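You operate a simulated robot arm through the tools that you are given. There is no shell and no other tool. Be economical: measure what you need, move in short steps, check, and stop when the job is done.

You are at the controls of a simulated two-armed robot. One attempt, no reset.

## Task
Slacken the red strap, take the orange roll out and shut the lid.
Fine: Hold the white box while the strap is drawn; the roll goes on the bench, the other stays in. Drop and damage nothing, leave nothing switched on.

Only the result counts: the job must be done as asked and must still hold three seconds after the hand-in. Knocking over, shifting, dropping, spilling or breaking anything else fails it. A push-on lid holds only when it is set on centred and level and pressed home; a screw cap is set on level and turned clockwise until tight.

## Robot
Two 6-joint arms with two-finger parallel grippers on one trunk, on a base that drives. Base frame: it is fixed to the floor where the robot stands at the start and does not move with it; the origin is under the middle of the robot, x ahead of it, y to its left, z up. Lengths are in m, angles in degrees, forces in N, time in s.
The left shoulder is at the start at [0.28, 0.185, 1.055], the right one opposite. With the tool pointing down near the work surface each hand reaches from about 0.54 to 0.92 m from the robot's upright axis, wherever it stands, measured 20 degrees to its own side. Places, roughly: low bench top [0.6, 0.6, 0.7]; red strap [0.5, 0, 0.9]; white box lid [0.4, 0.1, 0.8]. Payload 1.57 kg a hand.
Tool frame (each hand has its own): the origin (TCP) lies between the finger pads and is the grasp point; the fingertips stand 0.03 m ahead of it; z points along the fingers, y is the line along which they close. Largest opening 0.08 m; finger width 0.017, thickness 0.012; the body of the gripper, 0.04 by 0.082 m, starts 0.08 m behind the TCP.
Orientation is that of the tool frame in the base frame, as a unit quaternion [x, y, z, w]. With the fingers straight down and closing along the base's y, the tool's x points along the base's -x, its y along +y and its z along -z.

## Interface
- The arms move only by the tool servo_tool. It takes "left_commands", "right_commands" or both (then of equal length, played together; a hand with none holds still); each is a list of rows, each a list of 6 numbers: the shift along the tool's x, y, z in m, then the turn, a rotation vector about the tool's x, y, z in degrees. In form: [[tx, ty, tz, ax, ay, az], ...]. A call has 1 to 12 rows; each row shifts and turns the commanded pose from where the row before left it, along the tool's axes as they then stand. "left_grip" and "right_grip" are, for a hand that has rows, the finger opening in m, from 0 to 0.08, set as the call begins (left out, the last holds). A row lasts 0.2 s, in which the tool goes at most 0.05 m and 8.6 degrees; a call with a longer step from one row to the next is refused whole, and so is a gripper value outside its range. A pose out of reach is approached as far as the arm can. The call stops where the force on the tool passes 40 N (or 10 N more than at its start, if that is more) or the arm is blocked; 0.2 s more then pass. Each finger travels about 0.153 m/s and halts on what it meets, pressing with about 30 N; the grip force reading is that of the motor and also rises with nothing between the fingers. The clock runs only during rows and for 0.2 s after the last one: add rows that do not move to give the fingers time. The reply holds the time, the measured pose of the TCP, the force on the tool along the base axes, the opening and the grip force, in the units named above and with some noise, with the torque about the TCP (base axes, N m) and any sound that the robot's microphone picked up.
- Cameras (640 x 400 px; columns grow to the right, rows downward): "scene" is now at [0.2306, 0.0163, 1.4803]; the picture's right is [0.21, -0.98, 0.00], its down [-0.85, -0.18, -0.49] and it looks along [0.48, 0.10, -0.87] (base axes); focal length 214 px, centre (320, 200). "left" rides on the left gripper at [0.072, 0.007, -0.122] in its tool frame; the picture's right is [-0.09, 1.00, 0.00], its down [-0.84, -0.08, -0.54] and it looks along [-0.54, -0.05, 0.84] (tool axes); focal length 238 px, centre (320, 200). "right" rides on the right gripper at [0.072, -0.007, -0.122] in its tool frame; the picture's right is [0.09, 1.00, 0.00], its down [-0.84, 0.08, -0.54] and it looks along [-0.54, 0.05, 0.84] (tool axes); focal length 238 px, centre (320, 200). There is no depth. A picture from a camera that has moved, and an enlarged one, comes with that camera's place and axes in the base frame and with its lens. The place of the scene camera against the robot may be out by one fixed shift of up to 0.012 m in any direction.
- snapshot(camera): a new picture of that camera. The clock stands still meanwhile.
- raise_lower(by): slides the trunk up (or, below 0, down) by that many m; the arms and the scene camera ride with it, the base frame stays. It gives what a move gives, with no picture.
- base_move(legs): drives the robot by 1 to 6 legs, each [ahead, turn to the left] in m and degrees, along the robot's own axes; the way and the turn of a leg run together, so that a leg with both is an arc; at most 1.5 m and 180 degrees a leg. The arms and the cameras ride along, it lands a little off, and it stops where it bumps. It gives what a move gives.
- aim_head(pan, tilt): turns the head with the scene camera to pan (to the left, within 86 degrees either way) and tilt (down, from -29 to 69), counted from straight ahead of the robot. It gives what a move gives.
- enlarge(camera, box): a new picture of the part [left, top, right, bottom] of that camera's present view, enlarged. The clock stands still meanwhile.
- hand_in(): hands the job in; it is judged then, once.

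Go step by step. Nothing tells you exact positions but the pictures and the camera data: compare them with the known pose of the tool, close in by small moves and look again before you grip or let go. The budget is 120 turns and 108 pictures, counting those below and the enlarged ones. Unless the task says otherwise, let go and move clear before handing in, and close with one line.

The tools are called after "Request:" as a command line: name --argument value ..., lists and objects as JSON in quotes. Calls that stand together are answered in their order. servo_tool: Moves the arms, as the interface text tells. Its arguments: {"type":"object","properties":{"left_commands":{"type":"array","items":{"type":"array","items":{"type":"number"}}},"left_grip":{"type":"number"},"right_commands":{"type":"array","items":{"type":"array","items":{"type":"number"}}},"right_grip":{"type":"number"}},"required":[]} The other tools are called the same way: raise_lower (by) slides the trunk up or down; base_move (legs) drives the base; aim_head (pan, tilt) turns the head that bears the scene camera; snapshot (camera) takes a picture; enlarge (camera, box) takes an enlarged picture of a part of a camera's view; hand_in () hands the job in.

At the start:

```text
clock: 0.0
left_eef_pos: [0.4771, 0.3782, 1.1756]
left_tool_rot: [0.0, 1.0, 0.0, 0.0]
left_contact_force: [-0.4, 0.5, 0.1]
left_wrist_torque: [-0.03, -0.01, 0.01]
left_opening: 0.08
left_gripper_force: 0.2
right_eef_pos: [0.5931, -0.1394, 1.2381]
right_tool_rot: [0.0, 1.0, 0.0, 0.001]
right_contact_force: [0.3, -0.2, -0.3]
right_wrist_torque: [0.02, 0.05, -0.02]
right_opening: 0.0799
right_gripper_force: 0.0
trunk travel left (down, up): [-0.75, 0.24]
robot x, y, heading: [0.001, 0.004, 0.1]
head pan, tilt: [12.1, 60.4]
```

scene: 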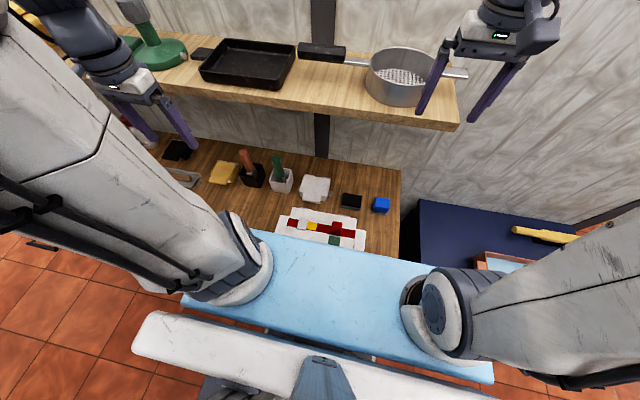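
right: 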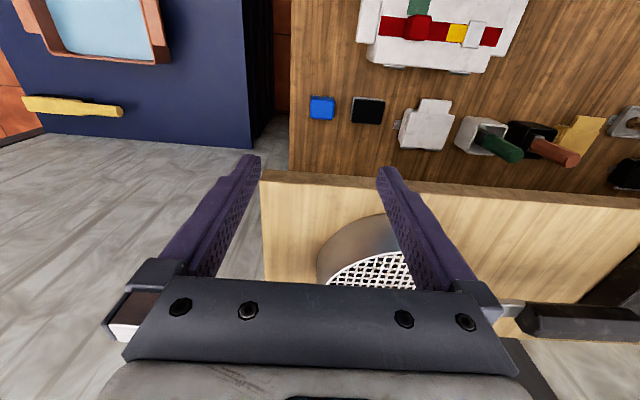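
left: 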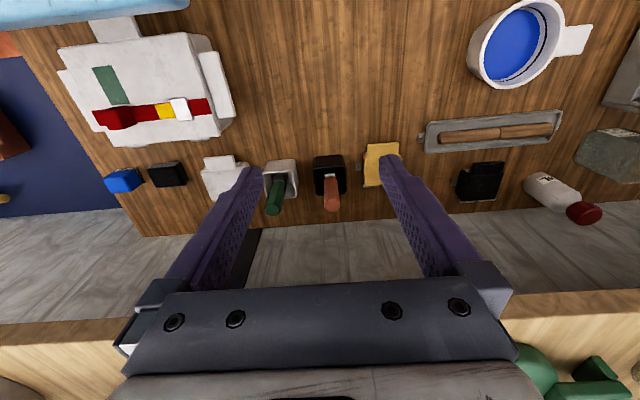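

I see a white box with a red strap on the low bench, near x 0.45, y 0.05. I'll look at it more closely first.

Request:
enlarge --camera "left" --box '[40, 0, 290, 220]'

Request:
enlarge --camera "right" --box '[280, 0, 640, 200]'

Request:
enlarge --camera "scene" --box '[160, 130, 420, 290]'

```text
1.82 times, centred on (165, 110) of left
camera zoom: at [0.4054, 0.3846, 1.2966], right [0.09, 1.0, 0.0], down [0.84, -0.08, 0.54], along [0.54, -0.05, -0.84], focal length 433 px, centre (602, 364)
```

zoom: 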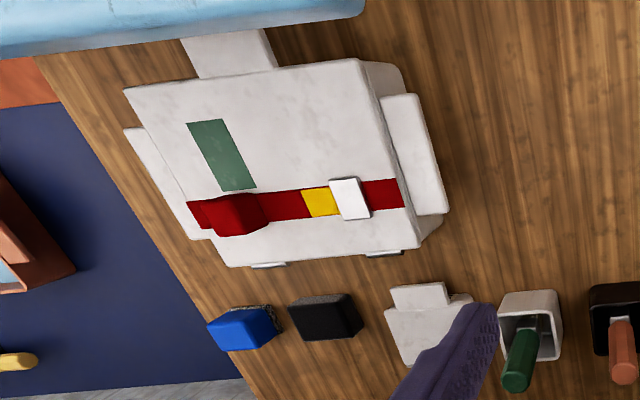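

```text
1.78 times, centred on (460, 100) of right
camera zoom: at [0.5202, -0.1454, 1.3614], right [-0.09, 1.0, 0.0], down [0.84, 0.08, 0.54], along [0.54, 0.05, -0.84], focal length 424 px, centre (71, 378)
```

zoom: 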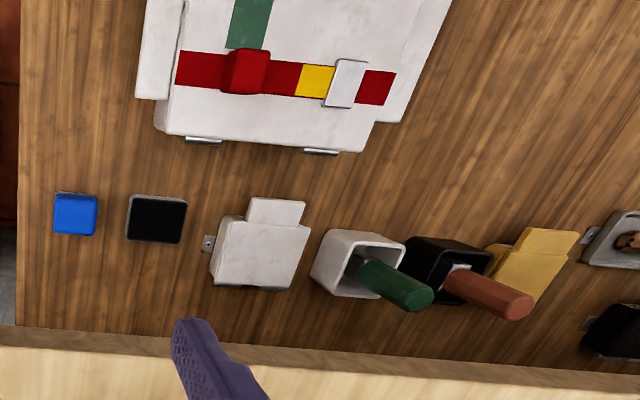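

```text
2.46 times, centred on (290, 210) of scene
camera zoom: at [0.2306, 0.0163, 1.4803], right [0.21, -0.98, 0.0], down [-0.85, -0.18, -0.49], along [0.48, 0.1, -0.87], focal length 528 px, centre (394, 175)
```

zoom: 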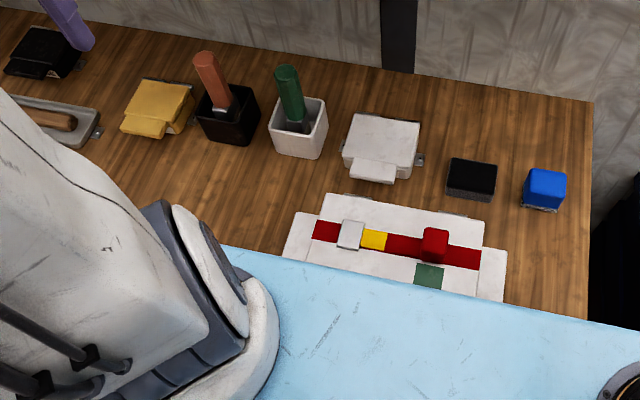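

The red pull knob is near [0.48, 0.02, 0.87], which is too close to the robot. I'll back off about 0.25 m and look again.

Request:
base_move --legs '[[-0.25, 0]]'

Request:
aim_head --pan 0 --tilt 50

Request:
snapshot --camera "scene"

```text
clock: 1.8
left_eef_pos: [0.2279, 0.379, 1.1751]
left_tool_rot: [0.0, 1.0, 0.0, 0.001]
left_contact_force: [-1.2, 0.5, 0.0]
left_wrist_torque: [0.0, 0.04, -0.01]
left_opening: 0.08
left_gripper_force: 0.2
right_eef_pos: [0.3456, -0.1389, 1.2397]
right_tool_rot: [0.0, 1.0, 0.0, 0.0]
right_contact_force: [-0.8, 0.9, 0.1]
right_wrist_torque: [0.03, 0.03, -0.03]
right_opening: 0.0802
right_gripper_force: 0.1
trunk travel left (down, up): [-0.75, 0.24]
robot x, y, heading: [-0.2472, 0.0016, 0.1]
head pan, tilt: [12.1, 60.4]
```

```text
clock: 2.5
left_eef_pos: [0.229, 0.3793, 1.1752]
left_tool_rot: [-0.001, 1.0, 0.0, 0.0]
left_contact_force: [0.0, 0.3, -0.3]
left_wrist_torque: [-0.02, 0.0, 0.01]
left_opening: 0.0803
left_gripper_force: 0.0
right_eef_pos: [0.3451, -0.1399, 1.2389]
right_tool_rot: [-0.001, 1.0, 0.0, 0.0]
right_contact_force: [0.1, 0.4, 0.4]
right_wrist_torque: [0.01, 0.04, 0.0]
right_opening: 0.0798
right_gripper_force: 0.1
trunk travel left (down, up): [-0.75, 0.24]
robot x, y, heading: [-0.2465, -0.0021, -0.1]
head pan, tilt: [0.0, 50.0]
```

```text
101 pictures are left
camera scene: at [-0.0052, 0.0027, 1.4934], right [0.0, -1.0, 0.0], down [-0.77, 0.0, -0.64], along [0.64, 0.0, -0.77], focal length 214 px, centre (320, 200)
```

scene: 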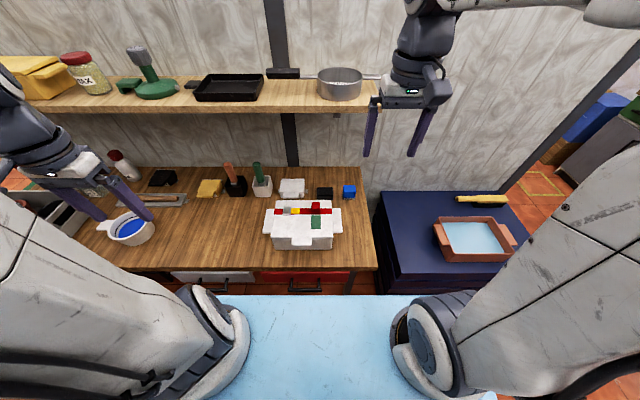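

Request:
enlarge --camera "scene" --box '[220, 170, 380, 270]'

Request:
snapshot --camera "right"

Request:
snapshot --camera "left"

```text
4.00 times, centred on (300, 220) of scene
camera zoom: at [-0.0052, 0.0027, 1.4934], right [0.0, -1.0, 0.0], down [-0.77, 0.0, -0.64], along [0.64, 0.0, -0.77], focal length 858 px, centre (400, 120)
```

zoom: 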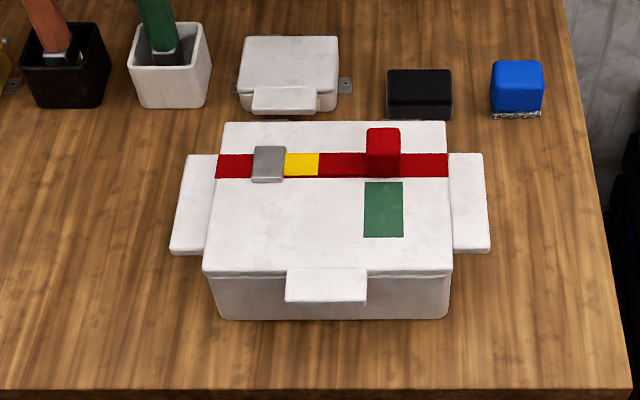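

```text
99 pictures are left
camera right: at [0.2725, -0.1446, 1.3614], right [-0.09, 1.0, 0.0], down [0.84, 0.08, 0.54], along [0.54, 0.05, -0.84], focal length 238 px, centre (320, 200)
```

right: 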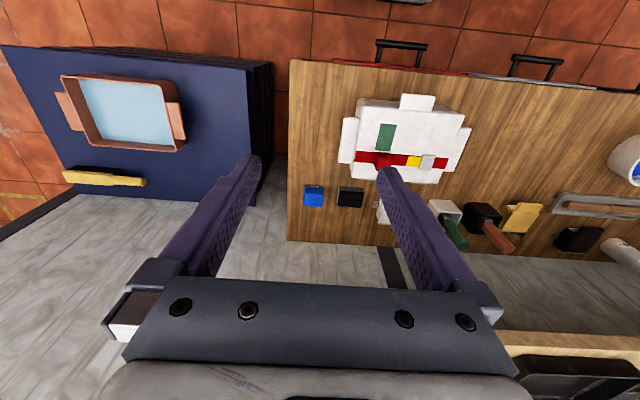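

```text
98 pictures are left
camera left: at [0.1566, 0.3852, 1.2966], right [0.09, 1.0, 0.0], down [0.84, -0.08, 0.54], along [0.54, -0.05, -0.84], focal length 238 px, centre (320, 200)
```

left: 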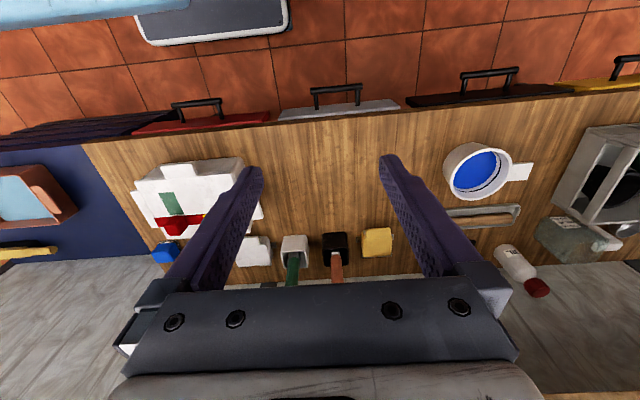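

The box is about 0.21 wide in y (−0.04 to 0.175), with its lid from x 0.365 to 0.53. It has hinges at the back, a lid tab in front and wings on the sides. I'll bring both hands closer for a look.

Request:
servo_tool --left_commands '[[-0.032, -0.016, 0.026, 0, 0, 0], [-0.032, -0.016, 0.026, 0, 0, 0], [-0.032, -0.016, 0.026, 0, 0, 0], [-0.032, -0.016, 0.026, 0, 0, 0], [-0.032, -0.016, 0.026, 0, 0, 0]]' --right_commands '[[-0.007, 0.022, 0.038, 0, 0, 0], [-0.007, 0.022, 0.038, 0, 0, 0], [-0.007, 0.022, 0.038, 0, 0, 0], [-0.007, 0.022, 0.038, 0, 0, 0], [-0.007, 0.022, 0.038, 0, 0, 0]]'

Request:
snapshot --camera "right"

Request:
snapshot --camera "left"

```text
clock: 3.8
left_eef_pos: [0.389, 0.3014, 1.0463]
left_tool_rot: [-0.002, 1.0, 0.0, 0.0]
left_contact_force: [-0.6, 0.2, 0.4]
left_wrist_torque: [0.0, -0.02, -0.02]
left_opening: 0.0799
left_gripper_force: 0.1
right_eef_pos: [0.379, -0.0288, 1.0487]
right_tool_rot: [-0.001, 1.0, 0.001, -0.001]
right_contact_force: [-0.2, 0.4, 0.5]
right_wrist_torque: [-0.04, 0.0, 0.02]
right_opening: 0.0801
right_gripper_force: 0.0
trunk travel left (down, up): [-0.75, 0.24]
robot x, y, heading: [-0.2466, 0.0002, 0.0]
head pan, tilt: [0.0, 50.0]
```

```text
97 pictures are left
camera right: at [0.3071, -0.0352, 1.1707], right [-0.09, 1.0, 0.0], down [0.84, 0.08, 0.54], along [0.54, 0.05, -0.84], focal length 238 px, centre (320, 200)
```

right: 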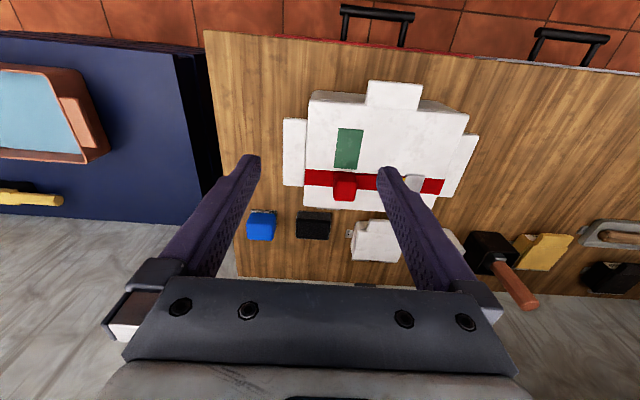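

```text
96 pictures are left
camera left: at [0.3175, 0.306, 1.1673], right [0.09, 1.0, 0.0], down [0.84, -0.08, 0.54], along [0.54, -0.05, -0.84], focal length 238 px, centre (320, 200)
```

left: 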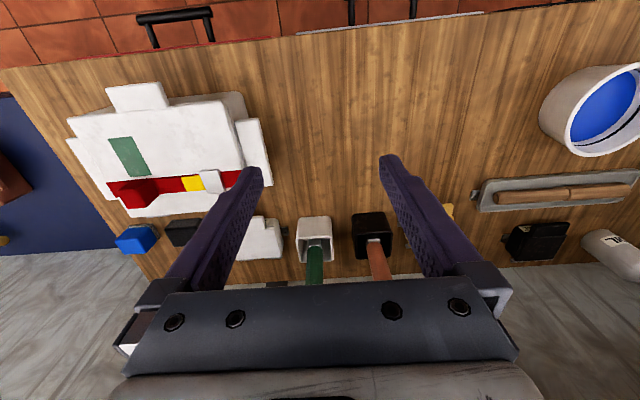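

Request:
enlarge --camera "left" --box '[60, 60, 300, 260]'

Request:
enlarge --camera "right" --box '[260, 70, 500, 270]'

```text
2.00 times, centred on (180, 160) of left
camera zoom: at [0.3175, 0.306, 1.1673], right [0.09, 1.0, 0.0], down [0.84, -0.08, 0.54], along [0.54, -0.05, -0.84], focal length 477 px, centre (600, 280)
```

zoom: 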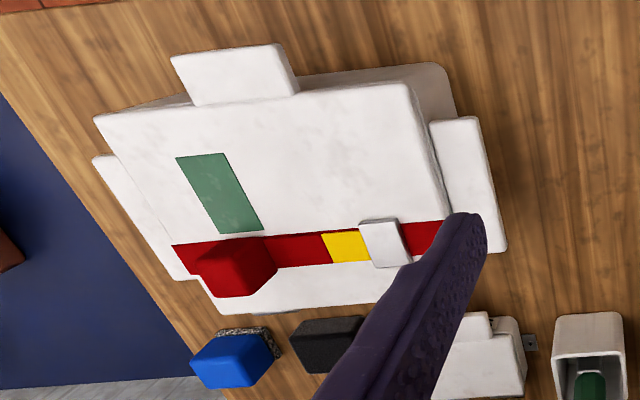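

```text
2.00 times, centred on (380, 170) of right
camera zoom: at [0.3071, -0.0352, 1.1707], right [-0.09, 1.0, 0.0], down [0.84, 0.08, 0.54], along [0.54, 0.05, -0.84], focal length 477 px, centre (200, 260)
```

zoom: 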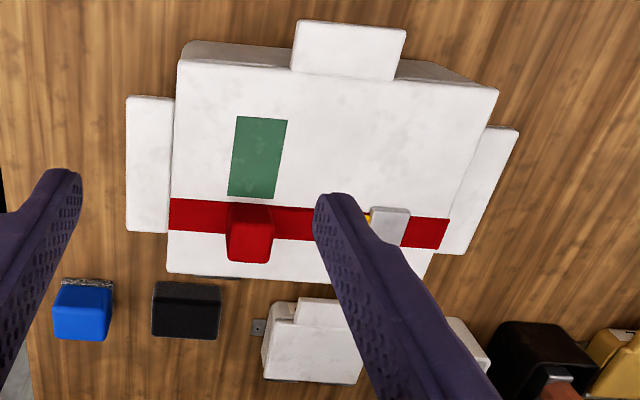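

I place the left wing top at z≈0.818 (x 0.40–0.50, outer y 0.21), the lid top at 0.836, and the bench at about 0.75. I'll turn the left hand to point sideways at the wing and bring the right hand above the red knob.

Request:
servo_tool --left_commands '[[-0.0055, 0, 0, 8.2, 0, 0], [-0.0055, 0, 0, 8.2, 0, 0], [-0.0055, 0, 0, 8.2, 0, 0], [-0.0055, 0, 0, 8.2, 0, 0], [-0.0055, 0, 0, 8.2, 0, 0], [-0.0055, 0, 0, 8.2, 0, 0], [-0.0055, 0, 0, 8.2, 0, 0], [-0.0055, 0, 0, 8.2, 0, 0], [-0.0055, 0, 0, 8.2, 0, 0], [-0.0055, 0, 0, 8.2, 0, 0], [-0.0055, 0, 0, 8.0, 0, 0]]' --right_commands '[[-0.0092, 0.0045, 0.006, 0, 0, 0], [-0.0092, 0.0045, 0.006, 0, 0, 0], [-0.0092, 0.0045, 0.006, 0, 0, 0], [-0.0092, 0.0045, 0.006, 0, 0, 0], [-0.0092, 0.0045, 0.006, 0, 0, 0], [-0.0092, 0.0045, 0.006, 0, 0, 0], [-0.0092, 0.0045, 0.006, 0, 0, 0], [-0.0092, 0.0045, 0.006, 0, 0, 0], [-0.0092, 0.0045, 0.006, 0, 0, 0], [-0.0092, 0.0045, 0.006, 0, 0, 0], [-0.0092, 0.0045, 0.006, 0, 0, 0]]'

Request:
snapshot --camera "right"

Request:
snapshot --camera "left"

Request:
snapshot --camera "scene"

```text
clock: 6.2
left_eef_pos: [0.4488, 0.2993, 1.0453]
left_tool_rot: [0.0, -0.706, 0.708, -0.001]
left_contact_force: [-0.1, 0.3, -0.1]
left_wrist_torque: [0.0, 0.0, 0.01]
left_opening: 0.0802
left_gripper_force: 0.2
right_eef_pos: [0.4801, 0.0213, 0.9828]
right_tool_rot: [-0.001, 1.0, 0.001, 0.0]
right_contact_force: [-0.1, 1.0, 0.6]
right_wrist_torque: [0.02, -0.01, 0.01]
right_opening: 0.0801
right_gripper_force: 0.0
trunk travel left (down, up): [-0.75, 0.24]
robot x, y, heading: [-0.2485, 0.0002, 0.3]
head pan, tilt: [0.0, 50.0]
```

```text
93 pictures are left
camera right: at [0.4082, 0.0154, 1.1051], right [-0.09, 1.0, 0.0], down [0.84, 0.08, 0.54], along [0.54, 0.05, -0.84], focal length 238 px, centre (320, 200)
```

right: 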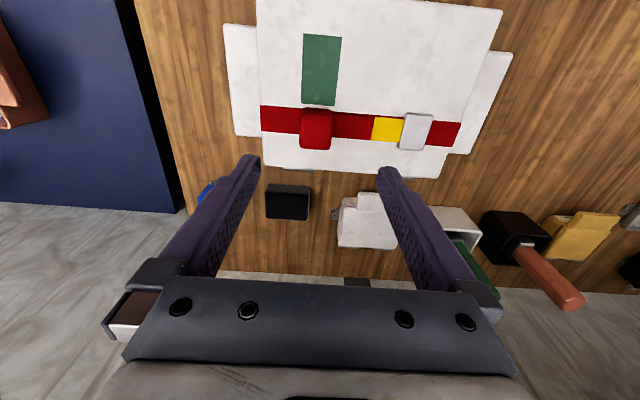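

```text
92 pictures are left
camera left: at [0.3763, 0.4209, 1.0378], right [0.09, 0.0, -1.0], down [0.84, 0.54, 0.08], along [0.54, -0.84, 0.05], focal length 238 px, centre (320, 200)
```

left: 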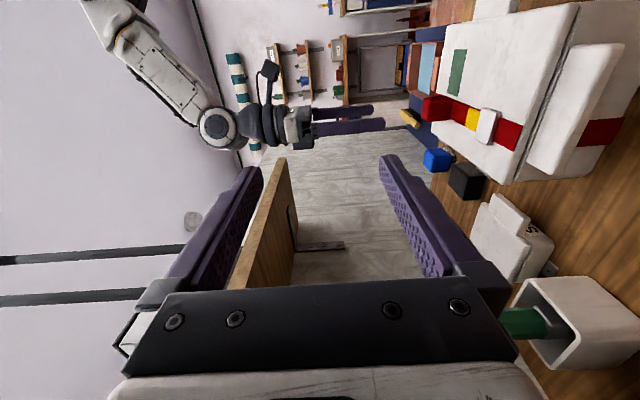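

```text
91 pictures are left
camera scene: at [-0.0052, 0.0027, 1.4935], right [0.0, -1.0, 0.0], down [-0.77, 0.0, -0.64], along [0.64, 0.0, -0.77], focal length 214 px, centre (320, 200)
```

scene: 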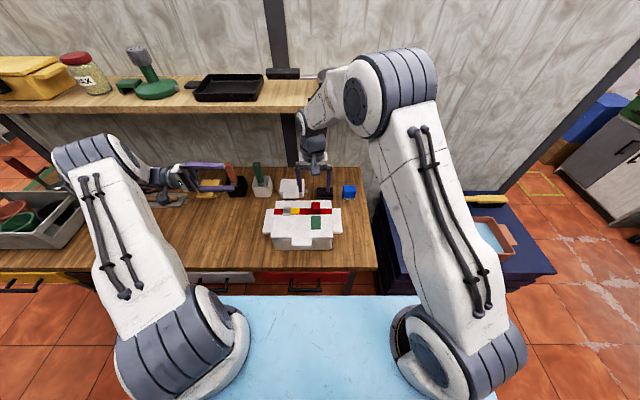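

The knob is centred near (0.478, 0.019), about 0.035 square, and the right hand is above it. I'll enlarge the left view to judge how thick the wing is.

Request:
enlarge --camera "left" --box '[420, 0, 640, 200]'

```text
2.00 times, centred on (530, 100) of left
camera zoom: at [0.3763, 0.4209, 1.0378], right [0.09, 0.0, -1.0], down [0.84, 0.54, 0.08], along [0.54, -0.84, 0.05], focal length 477 px, centre (-100, 400)
```

zoom: 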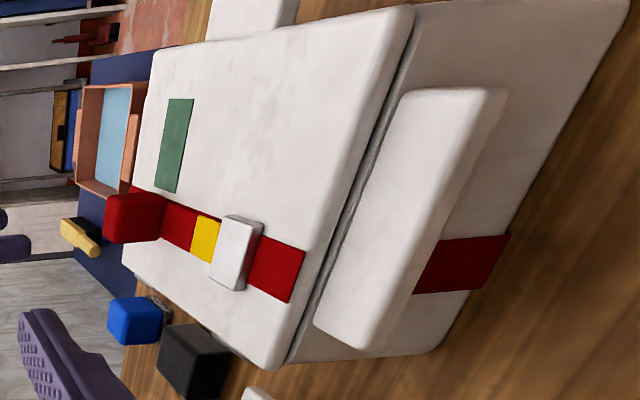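

The wing is a thin horizontal plate. I'll lower the left hand to the wing's height while it is still clear of the box, opened to 0.05.

Request:
servo_tool --left_commands '[[0, 0.0395, 0, 0, 0, 0], [0, 0.0395, 0, 0, 0, 0], [0, 0.0395, 0, 0, 0, 0], [0, 0.0395, 0, 0, 0, 0], [0, 0.0395, 0, 0, 0, 0], [0, 0.0395, 0, 0, 0, 0], [0, 0, 0, 0, 0, 0]]' --left_grip 0.05

Request:
snapshot --camera "left"

Request:
enlarge --camera "scene" --box '[160, 140, 400, 290]'

```text
clock: 7.8
left_eef_pos: [0.4395, 0.2903, 0.8256]
left_tool_rot: [-0.001, 0.708, -0.707, 0.001]
left_contact_force: [-0.3, -0.1, -0.5]
left_wrist_torque: [0.02, 0.02, 0.02]
left_opening: 0.05
left_gripper_force: 0.0
left hand out of reach, approached as far as the arm can: row 5, 6
right_eef_pos: [0.4801, 0.0213, 0.9828]
right_tool_rot: [-0.001, 1.0, 0.001, 0.0]
right_contact_force: [-0.2, 0.1, -0.1]
right_wrist_torque: [0.0, 0.0, 0.0]
right_opening: 0.08
right_gripper_force: 0.0
trunk travel left (down, up): [-0.75, 0.24]
robot x, y, heading: [-0.2504, 0.0008, 0.1]
head pan, tilt: [0.0, 50.0]
```

```text
89 pictures are left
camera left: at [0.367, 0.4112, 0.8177], right [0.09, 0.0, -1.0], down [0.83, 0.55, 0.08], along [0.54, -0.84, 0.05], focal length 238 px, centre (320, 200)
```

left: 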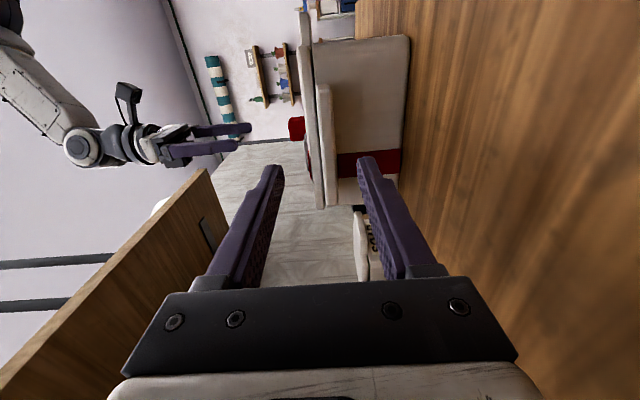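

```text
2.67 times, centred on (280, 215) of scene
camera zoom: at [-0.005, 0.0028, 1.4934], right [0.0, -1.0, 0.0], down [-0.77, 0.0, -0.64], along [0.64, 0.0, -0.77], focal length 572 px, centre (427, 160)
```

zoom: 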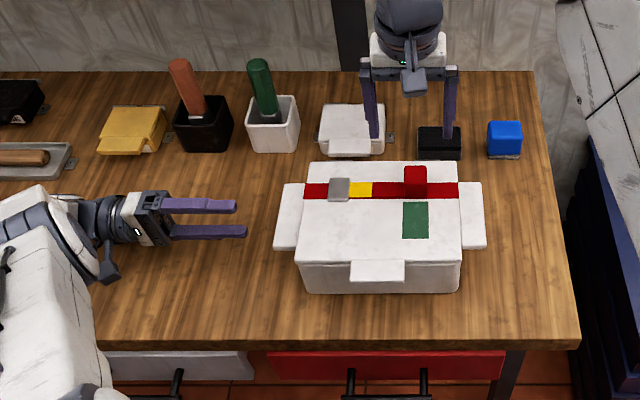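

The left hand can't quite reach that low and sideways. I'll raise both hands a little, lower the trunk 0.1 m, and try again.

Request:
servo_tool --left_commands '[[0, -0.04, 0, 0, 0, 0], [0, -0.04, 0, 0, 0, 0], [0, -0.04, 0, 0, 0, 0]]' --right_commands '[[0, 0, -0.025, 0, 0, 0], [0, 0, -0.025, 0, 0, 0], [0, 0, -0.02, 0, 0, 0]]'

Request:
raise_lower --by -0.1

```text
clock: 8.6
left_eef_pos: [0.4402, 0.2898, 0.9458]
left_tool_rot: [0.0, -0.707, 0.707, -0.001]
left_contact_force: [0.0, 0.0, -0.1]
left_wrist_torque: [-0.03, 0.05, 0.0]
left_opening: 0.05
left_gripper_force: 0.0
right_eef_pos: [0.482, 0.0225, 1.0533]
right_tool_rot: [-0.001, 1.0, 0.0, 0.0]
right_contact_force: [0.1, -0.5, -1.5]
right_wrist_torque: [0.02, 0.0, -0.01]
right_opening: 0.0801
right_gripper_force: 0.0
trunk travel left (down, up): [-0.75, 0.24]
robot x, y, heading: [-0.2483, -0.0018, 0.1]
head pan, tilt: [0.0, 50.0]
```

```text
clock: 9.9
left_eef_pos: [0.4401, 0.2893, 0.8451]
left_tool_rot: [0.0, -0.707, 0.707, 0.0]
left_contact_force: [0.1, -0.8, 0.3]
left_wrist_torque: [-0.03, 0.01, 0.0]
left_opening: 0.05
left_gripper_force: 0.2
right_eef_pos: [0.4818, 0.0217, 0.9532]
right_tool_rot: [-0.001, 1.0, 0.0, 0.0]
right_contact_force: [-1.0, 0.5, -0.2]
right_wrist_torque: [-0.02, -0.01, -0.01]
right_opening: 0.0801
right_gripper_force: 0.0
trunk travel left (down, up): [-0.65, 0.34]
robot x, y, heading: [-0.2463, 0.0014, -0.0]
head pan, tilt: [0.0, 50.0]
```

I'll lower the left hand to z 0.809 and bring it near the wing's edge, then look.

Request:
servo_tool --left_commands '[[0, 0.018, 0.018, 0, 0, 0], [0, 0.018, 0.018, 0, 0, 0], [0, 0, 0, 0, 0, 0]]' --left_grip 0.05

Request:
snapshot --camera "left"

Request:
enlarge --camera "scene" --box '[200, 120, 400, 245]'

```text
clock: 10.7
left_eef_pos: [0.4398, 0.2522, 0.8087]
left_tool_rot: [0.001, -0.707, 0.707, 0.0]
left_contact_force: [0.5, -0.7, 0.0]
left_wrist_torque: [-0.01, 0.0, 0.01]
left_opening: 0.0501
left_gripper_force: 0.1
right_eef_pos: [0.4817, 0.0214, 0.9534]
right_tool_rot: [-0.001, 1.0, 0.0, -0.001]
right_contact_force: [-0.5, 0.0, -0.2]
right_wrist_torque: [-0.03, -0.03, -0.04]
right_opening: 0.0799
right_gripper_force: 0.0
trunk travel left (down, up): [-0.65, 0.34]
robot x, y, heading: [-0.2474, 0.0, -0.1]
head pan, tilt: [0.0, 50.0]
```

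```text
87 pictures are left
camera left: at [0.3682, 0.3739, 0.8022], right [0.09, 0.0, -1.0], down [0.84, 0.54, 0.08], along [0.54, -0.84, 0.05], focal length 238 px, centre (320, 200)
```

left: 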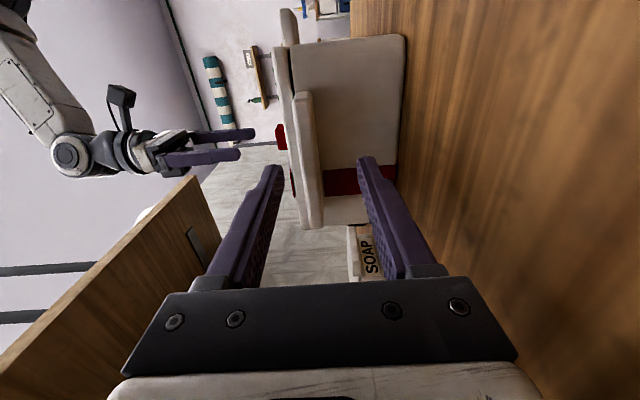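

```text
3.20 times, centred on (300, 182) of scene
camera zoom: at [-0.005, 0.0027, 1.3934], right [0.0, -1.0, 0.0], down [-0.77, 0.0, -0.64], along [0.64, 0.0, -0.77], focal length 686 px, centre (384, 256)
```

zoom: 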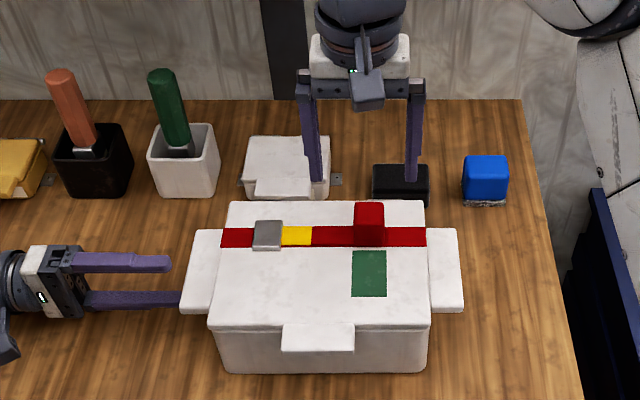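

The wing sits slightly above the finger midline. I'll raise the hand 8 mm, open to 0.06 and slide it onto the wing.

Request:
servo_tool --left_commands '[[0, -0.008, 0, 0, 0, 0], [0, 0, 0, 0, 0, 0], [0, 0, 0.012, 0, 0, 0], [0, 0, 0.012, 0, 0, 0], [0, 0, 0.012, 0, 0, 0], [0, 0, 0, 0, 0, 0]]' --left_grip 0.06

Request:
snapshot --camera "left"

Request:
enlarge --camera "scene" --box '[220, 150, 340, 225]'

```text
clock: 12.1
left_eef_pos: [0.4413, 0.2184, 0.8183]
left_tool_rot: [0.002, -0.707, 0.707, -0.001]
left_contact_force: [0.0, -0.5, -0.6]
left_wrist_torque: [-0.02, 0.01, 0.01]
left_opening: 0.06
left_gripper_force: 0.0
right_eef_pos: [0.4811, 0.021, 0.9536]
right_tool_rot: [-0.001, 1.0, 0.0, 0.0]
right_contact_force: [0.4, 0.1, 0.2]
right_wrist_torque: [0.02, 0.01, 0.01]
right_opening: 0.0802
right_gripper_force: 0.0
trunk travel left (down, up): [-0.65, 0.34]
robot x, y, heading: [-0.2477, -0.0025, -0.0]
head pan, tilt: [0.0, 50.0]
```

```text
85 pictures are left
camera left: at [0.3686, 0.3392, 0.8101], right [0.09, 0.0, -1.0], down [0.84, 0.54, 0.08], along [0.54, -0.84, 0.05], focal length 238 px, centre (320, 200)
```

left: 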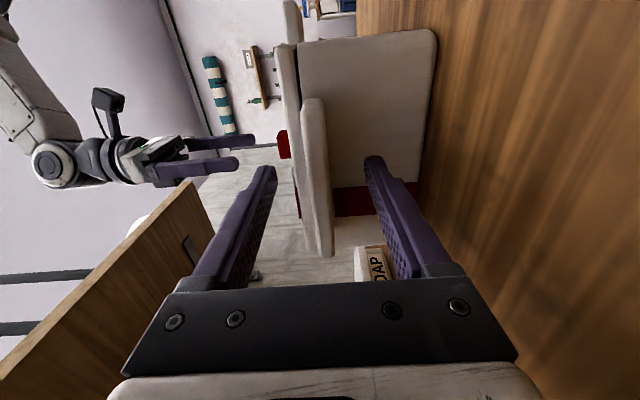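

```text
5.33 times, centred on (280, 188) of scene
camera zoom: at [-0.0051, 0.0027, 1.3934], right [0.0, -1.0, 0.0], down [-0.77, 0.0, -0.64], along [0.64, 0.0, -0.77], focal length 1144 px, centre (533, 267)
```

zoom: 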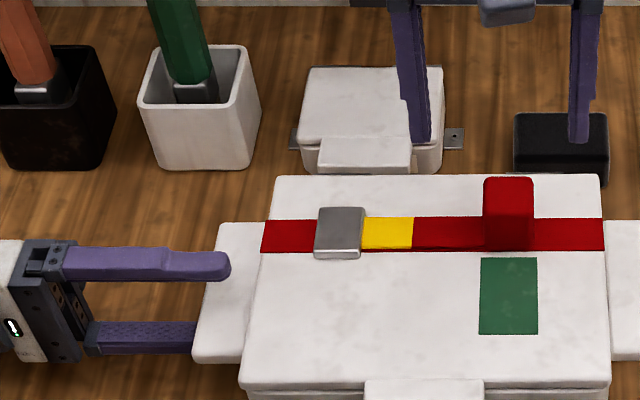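

The wing is centred between the fingers with about 23 mm of overlap and stays clear of the lid. Closing the left hand.

Request:
servo_tool --left_commands '[[0, 0, 0, 0, 0, 0], [0, 0, 0, 0, 0, 0]]' --left_grip 0.026

Request:
servo_tool --left_commands '[[0, 0, 0, 0, 0, 0], [0, 0, 0, 0, 0, 0]]' --left_grip 0.0

Request:
snapshot --camera "left"

```text
clock: 12.7
left_eef_pos: [0.4406, 0.2175, 0.8166]
left_tool_rot: [-0.001, 0.707, -0.707, 0.001]
left_contact_force: [0.1, -0.6, -0.2]
left_wrist_torque: [-0.01, -0.01, 0.03]
left_opening: 0.026
left_gripper_force: 0.0
right_eef_pos: [0.4824, 0.0213, 0.9535]
right_tool_rot: [-0.001, 1.0, 0.0, 0.0]
right_contact_force: [-0.3, 0.0, 0.6]
right_wrist_torque: [0.01, 0.01, -0.01]
right_opening: 0.08
right_gripper_force: 0.1
trunk travel left (down, up): [-0.65, 0.34]
robot x, y, heading: [-0.2442, 0.0022, 0.1]
head pan, tilt: [0.0, 50.0]
```

```text
clock: 13.3
left_eef_pos: [0.4407, 0.2188, 0.8183]
left_tool_rot: [0.001, -0.707, 0.707, 0.0]
left_contact_force: [0.5, 0.3, 3.2]
left_wrist_torque: [0.0, 0.03, 0.0]
left_opening: 0.0131
left_gripper_force: 30.3
right_eef_pos: [0.4808, 0.0212, 0.9526]
right_tool_rot: [0.0, 1.0, 0.0, -0.001]
right_contact_force: [0.0, 0.4, 0.6]
right_wrist_torque: [-0.03, -0.02, -0.01]
right_opening: 0.0801
right_gripper_force: 0.0
trunk travel left (down, up): [-0.65, 0.34]
robot x, y, heading: [-0.2492, 0.001, 0.1]
head pan, tilt: [0.0, 50.0]
```

```text
83 pictures are left
camera left: at [0.3685, 0.3394, 0.8104], right [0.09, 0.0, -1.0], down [0.84, 0.54, 0.08], along [0.54, -0.84, 0.05], focal length 238 px, centre (320, 200)
```

left: 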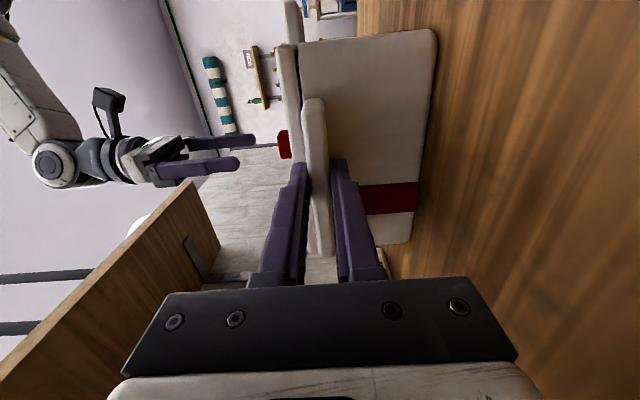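

The box is held on its 13 mm wing. Now the right hand goes down over the red knob.

Request:
servo_tool --right_commands '[[0.003, -0.002, 0.025, 0, 0, 0], [0, 0, 0.022, 0, 0, 0], [0, 0, 0.018, 0, 0, 0]]' --right_grip 0.065

Request:
enlarge --camera "right" --box '[200, 0, 440, 200]'

Request:
enlarge --camera "scene" --box '[240, 130, 380, 220]'

```text
clock: 14.1
left_eef_pos: [0.4417, 0.2174, 0.8173]
left_tool_rot: [0.0, -0.707, 0.707, 0.0]
left_contact_force: [1.0, 0.3, 4.8]
left_wrist_torque: [-0.12, 0.03, -0.05]
left_opening: 0.0129
left_gripper_force: 30.1
right_eef_pos: [0.4781, 0.0191, 0.8902]
right_tool_rot: [-0.001, 1.0, -0.001, 0.0]
right_contact_force: [-0.4, -0.8, 0.1]
right_wrist_torque: [-0.02, 0.01, -0.01]
right_opening: 0.0649
right_gripper_force: 0.1
trunk travel left (down, up): [-0.65, 0.34]
robot x, y, heading: [-0.2462, -0.0016, -0.1]
head pan, tilt: [0.0, 50.0]
```

```text
2.00 times, centred on (320, 100) of right
camera zoom: at [0.4053, 0.014, 1.012], right [-0.09, 1.0, 0.0], down [0.84, 0.08, 0.54], along [0.54, 0.05, -0.84], focal length 477 px, centre (320, 400)
```

zoom: 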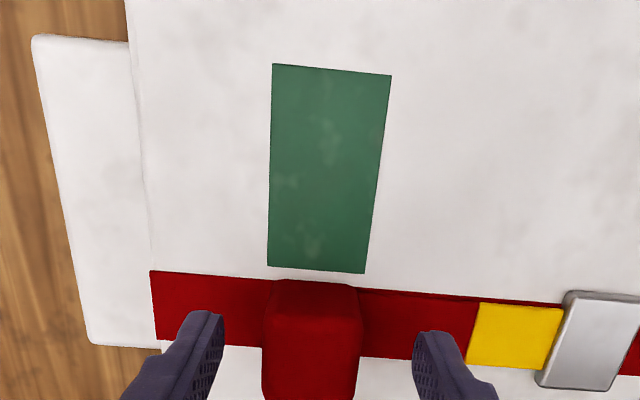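

```text
4.44 times, centred on (310, 175) of scene
camera zoom: at [-0.0052, 0.0027, 1.3935], right [0.0, -1.0, 0.0], down [-0.77, 0.0, -0.64], along [0.64, 0.0, -0.77], focal length 953 px, centre (364, 311)
```

zoom: 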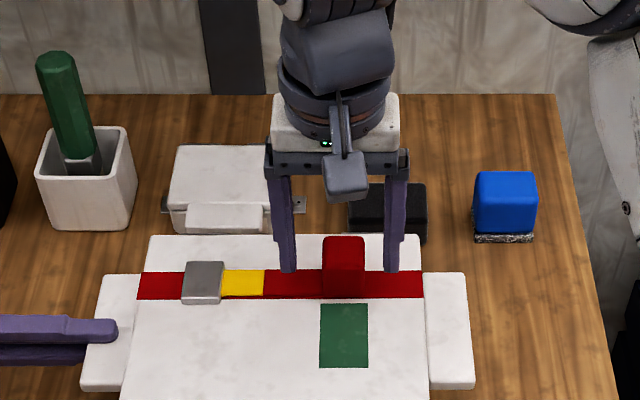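

The fingers straddle the knob. I'll go down 9 mm more and close.

Request:
servo_tool --right_commands '[[0, -0.0015, 0.009, 0, 0, 0], [0, 0, 0, 0, 0, 0]]'

Request:
servo_tool --right_commands '[[0, 0, 0, 0, 0, 0], [0, 0, 0, 0, 0, 0], [0, 0, 0, 0, 0, 0]]' --right_grip 0.0

Request:
enlarge --camera "scene" --box '[240, 130, 380, 220]'

```text
clock: 14.7
left_eef_pos: [0.4404, 0.2178, 0.8181]
left_tool_rot: [0.001, -0.707, 0.707, -0.001]
left_contact_force: [0.8, 0.3, 6.5]
left_wrist_torque: [-0.11, 0.06, -0.01]
left_opening: 0.0129
left_gripper_force: 29.8
right_eef_pos: [0.4773, 0.0179, 0.8801]
right_tool_rot: [-0.002, 1.0, 0.0, 0.0]
right_contact_force: [-0.4, 0.2, 0.1]
right_wrist_torque: [0.03, -0.03, 0.02]
right_opening: 0.0651
right_gripper_force: 0.1
trunk travel left (down, up): [-0.65, 0.34]
robot x, y, heading: [-0.2466, 0.001, 0.2]
head pan, tilt: [0.0, 50.0]
```

```text
clock: 15.5
left_eef_pos: [0.4397, 0.2174, 0.8173]
left_tool_rot: [0.0, -0.707, 0.707, 0.0]
left_contact_force: [0.1, 0.3, 8.2]
left_wrist_torque: [-0.16, -0.01, -0.01]
left_opening: 0.013
left_gripper_force: 30.0
right_eef_pos: [0.4782, 0.0189, 0.8798]
right_tool_rot: [-0.002, 1.0, 0.0, 0.0]
right_contact_force: [0.1, 0.0, 0.0]
right_wrist_torque: [0.03, 0.03, 0.16]
right_opening: 0.0313
right_gripper_force: 29.9
trunk travel left (down, up): [-0.65, 0.34]
robot x, y, heading: [-0.2499, -0.0004, 0.2]
head pan, tilt: [0.0, 50.0]
```

```text
4.44 times, centred on (310, 175) of scene
camera zoom: at [-0.0052, 0.0027, 1.3934], right [0.0, -1.0, 0.0], down [-0.77, 0.0, -0.64], along [0.64, 0.0, -0.77], focal length 953 px, centre (364, 311)
```

zoom: 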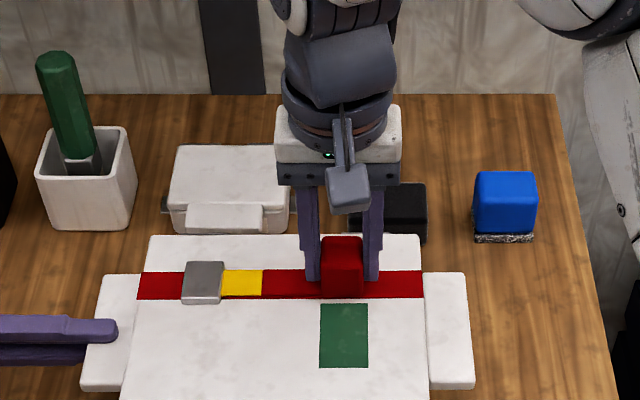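

The knob is gripped. I'll test-pull it gently toward −y while watching the forces.

Request:
servo_tool --right_commands '[[0, -0.002, 0, 0, 0, 0], [0, -0.002, 0, 0, 0, 0]]' --left_commands '[[0, -0.0015, 0, 0, 0, 0], [0, 0, 0, 0, 0, 0]]'

```text
clock: 16.1
left_eef_pos: [0.4403, 0.2171, 0.8177]
left_tool_rot: [0.002, -0.707, 0.708, 0.0]
left_contact_force: [3.7, -11.0, 0.5]
left_wrist_torque: [-0.02, -0.05, 0.19]
left_opening: 0.013
left_gripper_force: 29.1
right_eef_pos: [0.4784, 0.015, 0.8813]
right_tool_rot: [-0.001, 1.0, 0.001, 0.0]
right_contact_force: [-4.4, 12.3, 1.0]
right_wrist_torque: [0.16, 0.09, 0.15]
right_opening: 0.031
right_gripper_force: 30.0
trunk travel left (down, up): [-0.65, 0.34]
robot x, y, heading: [-0.2471, -0.0031, -0.0]
head pan, tilt: [0.0, 50.0]
```

Request:
servo_tool --right_commands '[[0, -0.003, 0, 0, 0, 0], [0, -0.003, 0, 0, 0, 0]]'

Request:
enlarge --camera "scene" --box '[240, 130, 380, 220]'

```text
clock: 16.7
left_eef_pos: [0.4406, 0.2183, 0.8176]
left_tool_rot: [-0.001, 0.707, -0.707, 0.001]
left_contact_force: [4.8, -20.7, 2.0]
left_wrist_torque: [0.05, -0.03, 0.03]
left_opening: 0.0134
left_gripper_force: 30.0
right_eef_pos: [0.4786, 0.0095, 0.8804]
right_tool_rot: [-0.001, 1.0, 0.001, 0.0]
right_contact_force: [-5.3, 23.1, -0.1]
right_wrist_torque: [0.56, 0.25, 0.07]
right_opening: 0.031
right_gripper_force: 30.1
trunk travel left (down, up): [-0.65, 0.34]
robot x, y, heading: [-0.2453, -0.0028, -0.0]
head pan, tilt: [0.0, 50.0]
```

```text
4.44 times, centred on (310, 175) of scene
camera zoom: at [-0.0052, 0.0029, 1.3935], right [0.0, -1.0, 0.0], down [-0.77, 0.0, -0.64], along [0.64, 0.0, -0.77], focal length 953 px, centre (364, 311)
```

zoom: 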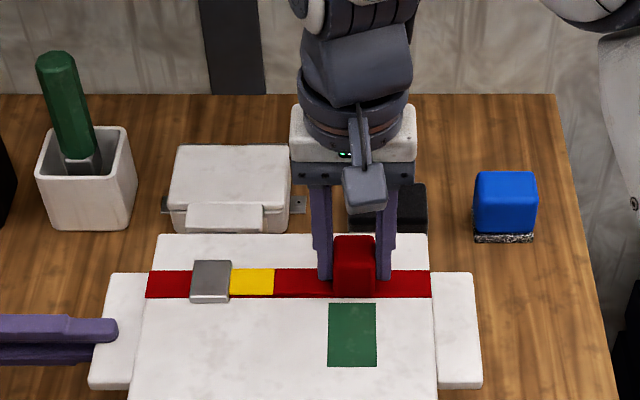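

The strap pays out slightly and more yellow shows, but the box itself slid about 6 mm because friction on the wing is too weak. I'll swap hands: the right hand will grip the −y wing with its fingertips braced against the box wall, and the left hand will pull the knob. First I release the knob.

Request:
servo_tool --right_commands '[[0, 0.003, 0, 0, 0, 0], [0, 0.003, 0, 0, 0, 0]]'

Request:
servo_tool --right_commands '[[0, 0, 0, 0, 0, 0], [0, 0, -0.03, 0, 0, 0], [0, 0, -0.04, 0, 0, 0]]' --right_grip 0.06

Request:
enlarge --camera "scene" --box '[240, 130, 380, 220]'

```text
clock: 17.3
left_eef_pos: [0.4402, 0.2188, 0.8174]
left_tool_rot: [-0.001, 0.707, -0.707, 0.001]
left_contact_force: [1.6, -4.7, -2.8]
left_wrist_torque: [0.19, 0.02, -0.16]
left_opening: 0.0129
left_gripper_force: 30.1
right_eef_pos: [0.4801, 0.0126, 0.8809]
right_tool_rot: [-0.001, 1.0, -0.001, 0.0]
right_contact_force: [-3.7, 0.2, 12.3]
right_wrist_torque: [0.2, 0.02, 0.21]
right_opening: 0.0311
right_gripper_force: 29.7
trunk travel left (down, up): [-0.65, 0.34]
robot x, y, heading: [-0.2497, 0.0032, 0.2]
head pan, tilt: [0.0, 50.0]
```

```text
clock: 18.1
left_eef_pos: [0.441, 0.2186, 0.8176]
left_tool_rot: [0.0, 0.707, -0.707, 0.0]
left_contact_force: [0.5, 0.3, 0.2]
left_wrist_torque: [0.04, -0.08, -0.01]
left_opening: 0.013
left_gripper_force: 29.6
right_eef_pos: [0.4784, 0.015, 0.9486]
right_tool_rot: [-0.001, 1.0, 0.0, -0.001]
right_contact_force: [0.2, -0.8, 0.1]
right_wrist_torque: [-0.01, 0.01, -0.01]
right_opening: 0.0598
right_gripper_force: 0.1
trunk travel left (down, up): [-0.65, 0.34]
robot x, y, heading: [-0.2481, 0.0029, 0.0]
head pan, tilt: [0.0, 50.0]
```

```text
4.44 times, centred on (310, 175) of scene
camera zoom: at [-0.0048, 0.0029, 1.3933], right [0.0, -1.0, 0.0], down [-0.77, 0.0, -0.64], along [0.64, 0.0, -0.77], focal length 953 px, centre (364, 311)
```

zoom: 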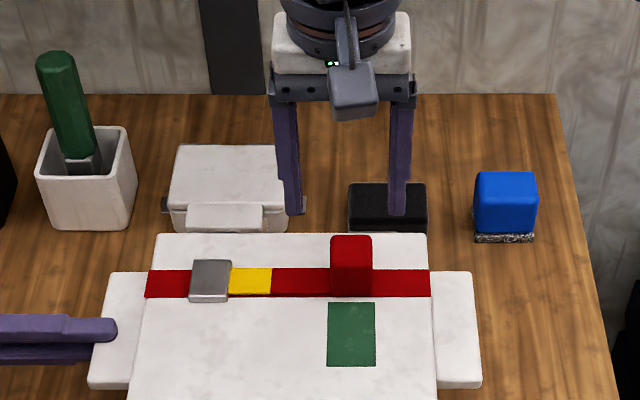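

After release the strap sprang back, so −y looks blocked and the draw direction is probably +y, toward the buckle. I'll first move the box back 6 mm with the left hand.

Request:
servo_tool --left_commands '[[0, 0, -0.003, 0, 0, 0], [0, 0, -0.003, 0, 0, 0], [0, 0, 0, 0, 0, 0]]'

Request:
enlarge --camera "scene" --box '[240, 130, 380, 220]'

```text
clock: 18.9
left_eef_pos: [0.4401, 0.2237, 0.8184]
left_tool_rot: [-0.001, 0.708, -0.707, 0.0]
left_contact_force: [-0.2, -0.3, -0.3]
left_wrist_torque: [0.15, 0.03, -0.24]
left_opening: 0.013
left_gripper_force: 29.5
right_eef_pos: [0.4795, 0.0154, 0.9492]
right_tool_rot: [-0.001, 1.0, 0.0, 0.0]
right_contact_force: [0.0, -0.6, 0.7]
right_wrist_torque: [0.01, 0.0, -0.02]
right_opening: 0.06
right_gripper_force: 0.1
trunk travel left (down, up): [-0.65, 0.34]
robot x, y, heading: [-0.2492, -0.0006, 0.1]
head pan, tilt: [0.0, 50.0]
```

```text
4.44 times, centred on (310, 175) of scene
camera zoom: at [-0.005, 0.0027, 1.3934], right [0.0, -1.0, 0.0], down [-0.77, 0.0, -0.64], along [0.64, 0.0, -0.77], focal length 953 px, centre (364, 311)
```

zoom: 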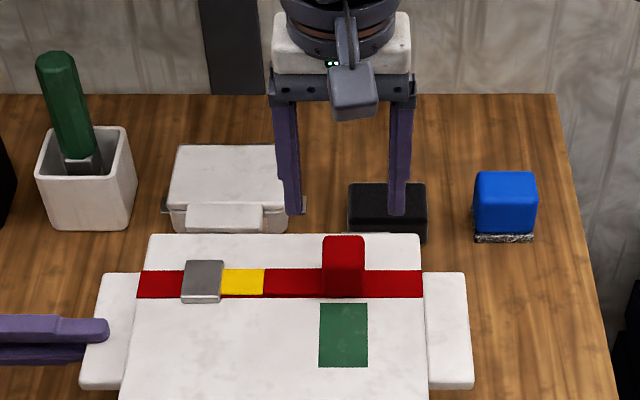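

The box is back exactly where it was. I'll grip the knob again and test +y gently.

Request:
servo_tool --right_commands '[[0, 0.003, 0.035, 0, 0, 0], [0, 0, 0.034, 0, 0, 0], [0, 0, 0, 0, 0, 0]]'

Request:
servo_tool --right_commands '[[0, 0, 0, 0, 0, 0], [0, 0, 0, 0, 0, 0]]' --right_grip 0.0

Request:
servo_tool --right_commands '[[0, 0.002, 0, 0, 0, 0], [0, 0.002, 0, 0, 0, 0]]'

Request:
enlarge --camera "scene" --box '[240, 130, 380, 220]'

```text
clock: 19.7
left_eef_pos: [0.4399, 0.225, 0.8188]
left_tool_rot: [0.001, -0.707, 0.707, -0.001]
left_contact_force: [-0.9, 0.5, -0.6]
left_wrist_torque: [0.17, 0.01, -0.16]
left_opening: 0.0132
left_gripper_force: 30.2
right_eef_pos: [0.479, 0.0175, 0.8804]
right_tool_rot: [0.0, 1.0, 0.0, 0.0]
right_contact_force: [0.2, 0.6, 0.0]
right_wrist_torque: [0.0, -0.02, -0.02]
right_opening: 0.06
right_gripper_force: 0.0
trunk travel left (down, up): [-0.65, 0.34]
robot x, y, heading: [-0.2475, -0.0039, -0.2]
head pan, tilt: [0.0, 50.0]
```

```text
clock: 20.3
left_eef_pos: [0.442, 0.2247, 0.8186]
left_tool_rot: [0.0, -0.707, 0.707, 0.0]
left_contact_force: [0.6, 0.9, 0.3]
left_wrist_torque: [0.17, -0.01, -0.13]
left_opening: 0.0129
left_gripper_force: 29.7
right_eef_pos: [0.4797, 0.017, 0.8793]
right_tool_rot: [-0.001, 1.0, 0.0, 0.001]
right_contact_force: [0.9, 0.4, 0.4]
right_wrist_torque: [0.18, 0.02, 0.1]
right_opening: 0.031
right_gripper_force: 29.9
trunk travel left (down, up): [-0.65, 0.34]
robot x, y, heading: [-0.2456, 0.0016, 0.4]
head pan, tilt: [0.0, 50.0]
```

```text
clock: 20.9
left_eef_pos: [0.44, 0.2242, 0.8177]
left_tool_rot: [0.0, 0.707, -0.707, 0.0]
left_contact_force: [-1.7, 1.3, 0.2]
left_wrist_torque: [0.16, -0.07, -0.39]
left_opening: 0.013
left_gripper_force: 29.8
right_eef_pos: [0.4805, 0.0211, 0.8794]
right_tool_rot: [0.0, 1.0, 0.0, 0.0]
right_contact_force: [1.1, -0.4, 0.8]
right_wrist_torque: [0.04, 0.04, 0.0]
right_opening: 0.0312
right_gripper_force: 30.1
trunk travel left (down, up): [-0.65, 0.34]
robot x, y, heading: [-0.245, -0.0006, 0.0]
head pan, tilt: [0.0, 50.0]
```

```text
4.44 times, centred on (310, 175) of scene
camera zoom: at [-0.0049, 0.0028, 1.3934], right [0.0, -1.0, 0.0], down [-0.77, 0.0, -0.64], along [0.64, 0.0, -0.77], focal length 953 px, centre (364, 311)
```

zoom: 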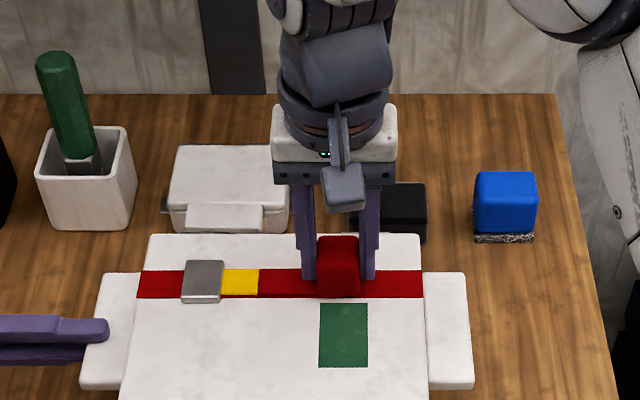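

In +y the knob moves freely and the yellow is passing under the buckle. I'll continue and watch the force.

Request:
servo_tool --right_commands '[[0, 0.004, 0, 0, 0, 0], [0, 0.004, 0, 0, 0, 0], [0, 0.004, 0, 0, 0, 0]]'

Request:
enlarge --camera "scene" --box '[240, 130, 380, 220]'

```text
clock: 21.7
left_eef_pos: [0.4398, 0.2251, 0.819]
left_tool_rot: [0.001, -0.707, 0.707, 0.0]
left_contact_force: [-4.5, 2.2, -0.5]
left_wrist_torque: [0.28, -0.02, -0.68]
left_opening: 0.0128
left_gripper_force: 30.0
right_eef_pos: [0.4795, 0.0329, 0.8804]
right_tool_rot: [-0.001, 1.0, 0.001, 0.001]
right_contact_force: [5.5, -1.1, 3.7]
right_wrist_torque: [0.02, 0.07, -0.1]
right_opening: 0.0313
right_gripper_force: 29.7
trunk travel left (down, up): [-0.65, 0.34]
robot x, y, heading: [-0.2479, -0.0007, 0.0]
head pan, tilt: [0.0, 50.0]
```

```text
4.44 times, centred on (310, 175) of scene
camera zoom: at [-0.005, 0.0028, 1.3934], right [0.0, -1.0, 0.0], down [-0.77, 0.0, -0.64], along [0.64, 0.0, -0.77], focal length 953 px, centre (364, 311)
```

zoom: 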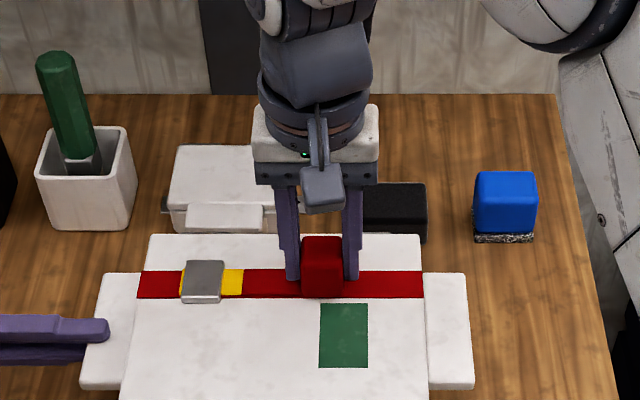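

The strap slides freely. I'll keep drawing with a small x correction.

Request:
servo_tool --right_commands '[[-0.002, 0.004, 0, 0, 0, 0], [-0.0005, 0.004, 0, 0, 0, 0], [-0.0005, 0.004, 0, 0, 0, 0], [-0.0005, 0.004, 0, 0, 0, 0]]'

Request:
enlarge --camera "scene" --box '[240, 130, 380, 220]'

```text
clock: 22.7
left_eef_pos: [0.4418, 0.2238, 0.8188]
left_tool_rot: [-0.001, 0.708, -0.706, 0.003]
left_contact_force: [7.6, 1.1, -4.2]
left_wrist_torque: [0.34, 0.1, 0.86]
left_opening: 0.013
left_gripper_force: 30.3
right_eef_pos: [0.4817, 0.0507, 0.8793]
right_tool_rot: [-0.001, 1.0, 0.0, 0.0]
right_contact_force: [-10.3, -0.7, 10.6]
right_wrist_torque: [0.08, 0.39, 0.19]
right_opening: 0.031
right_gripper_force: 30.3
trunk travel left (down, up): [-0.65, 0.34]
robot x, y, heading: [-0.2461, -0.0004, 0.0]
head pan, tilt: [0.0, 50.0]
```

```text
4.44 times, centred on (310, 175) of scene
camera zoom: at [-0.0054, 0.0028, 1.3935], right [0.0, -1.0, 0.0], down [-0.77, 0.0, -0.64], along [0.64, 0.0, -0.77], focal length 953 px, centre (364, 311)
```

zoom: 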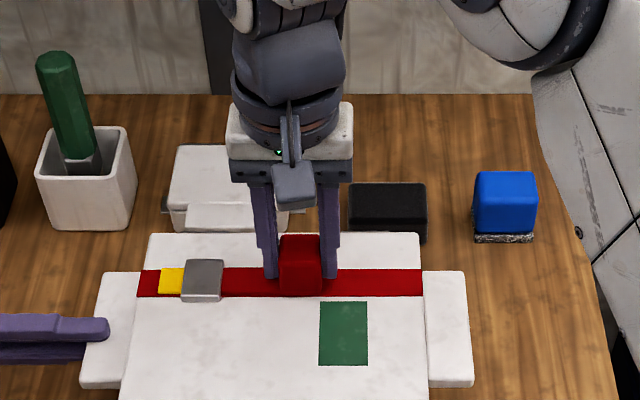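

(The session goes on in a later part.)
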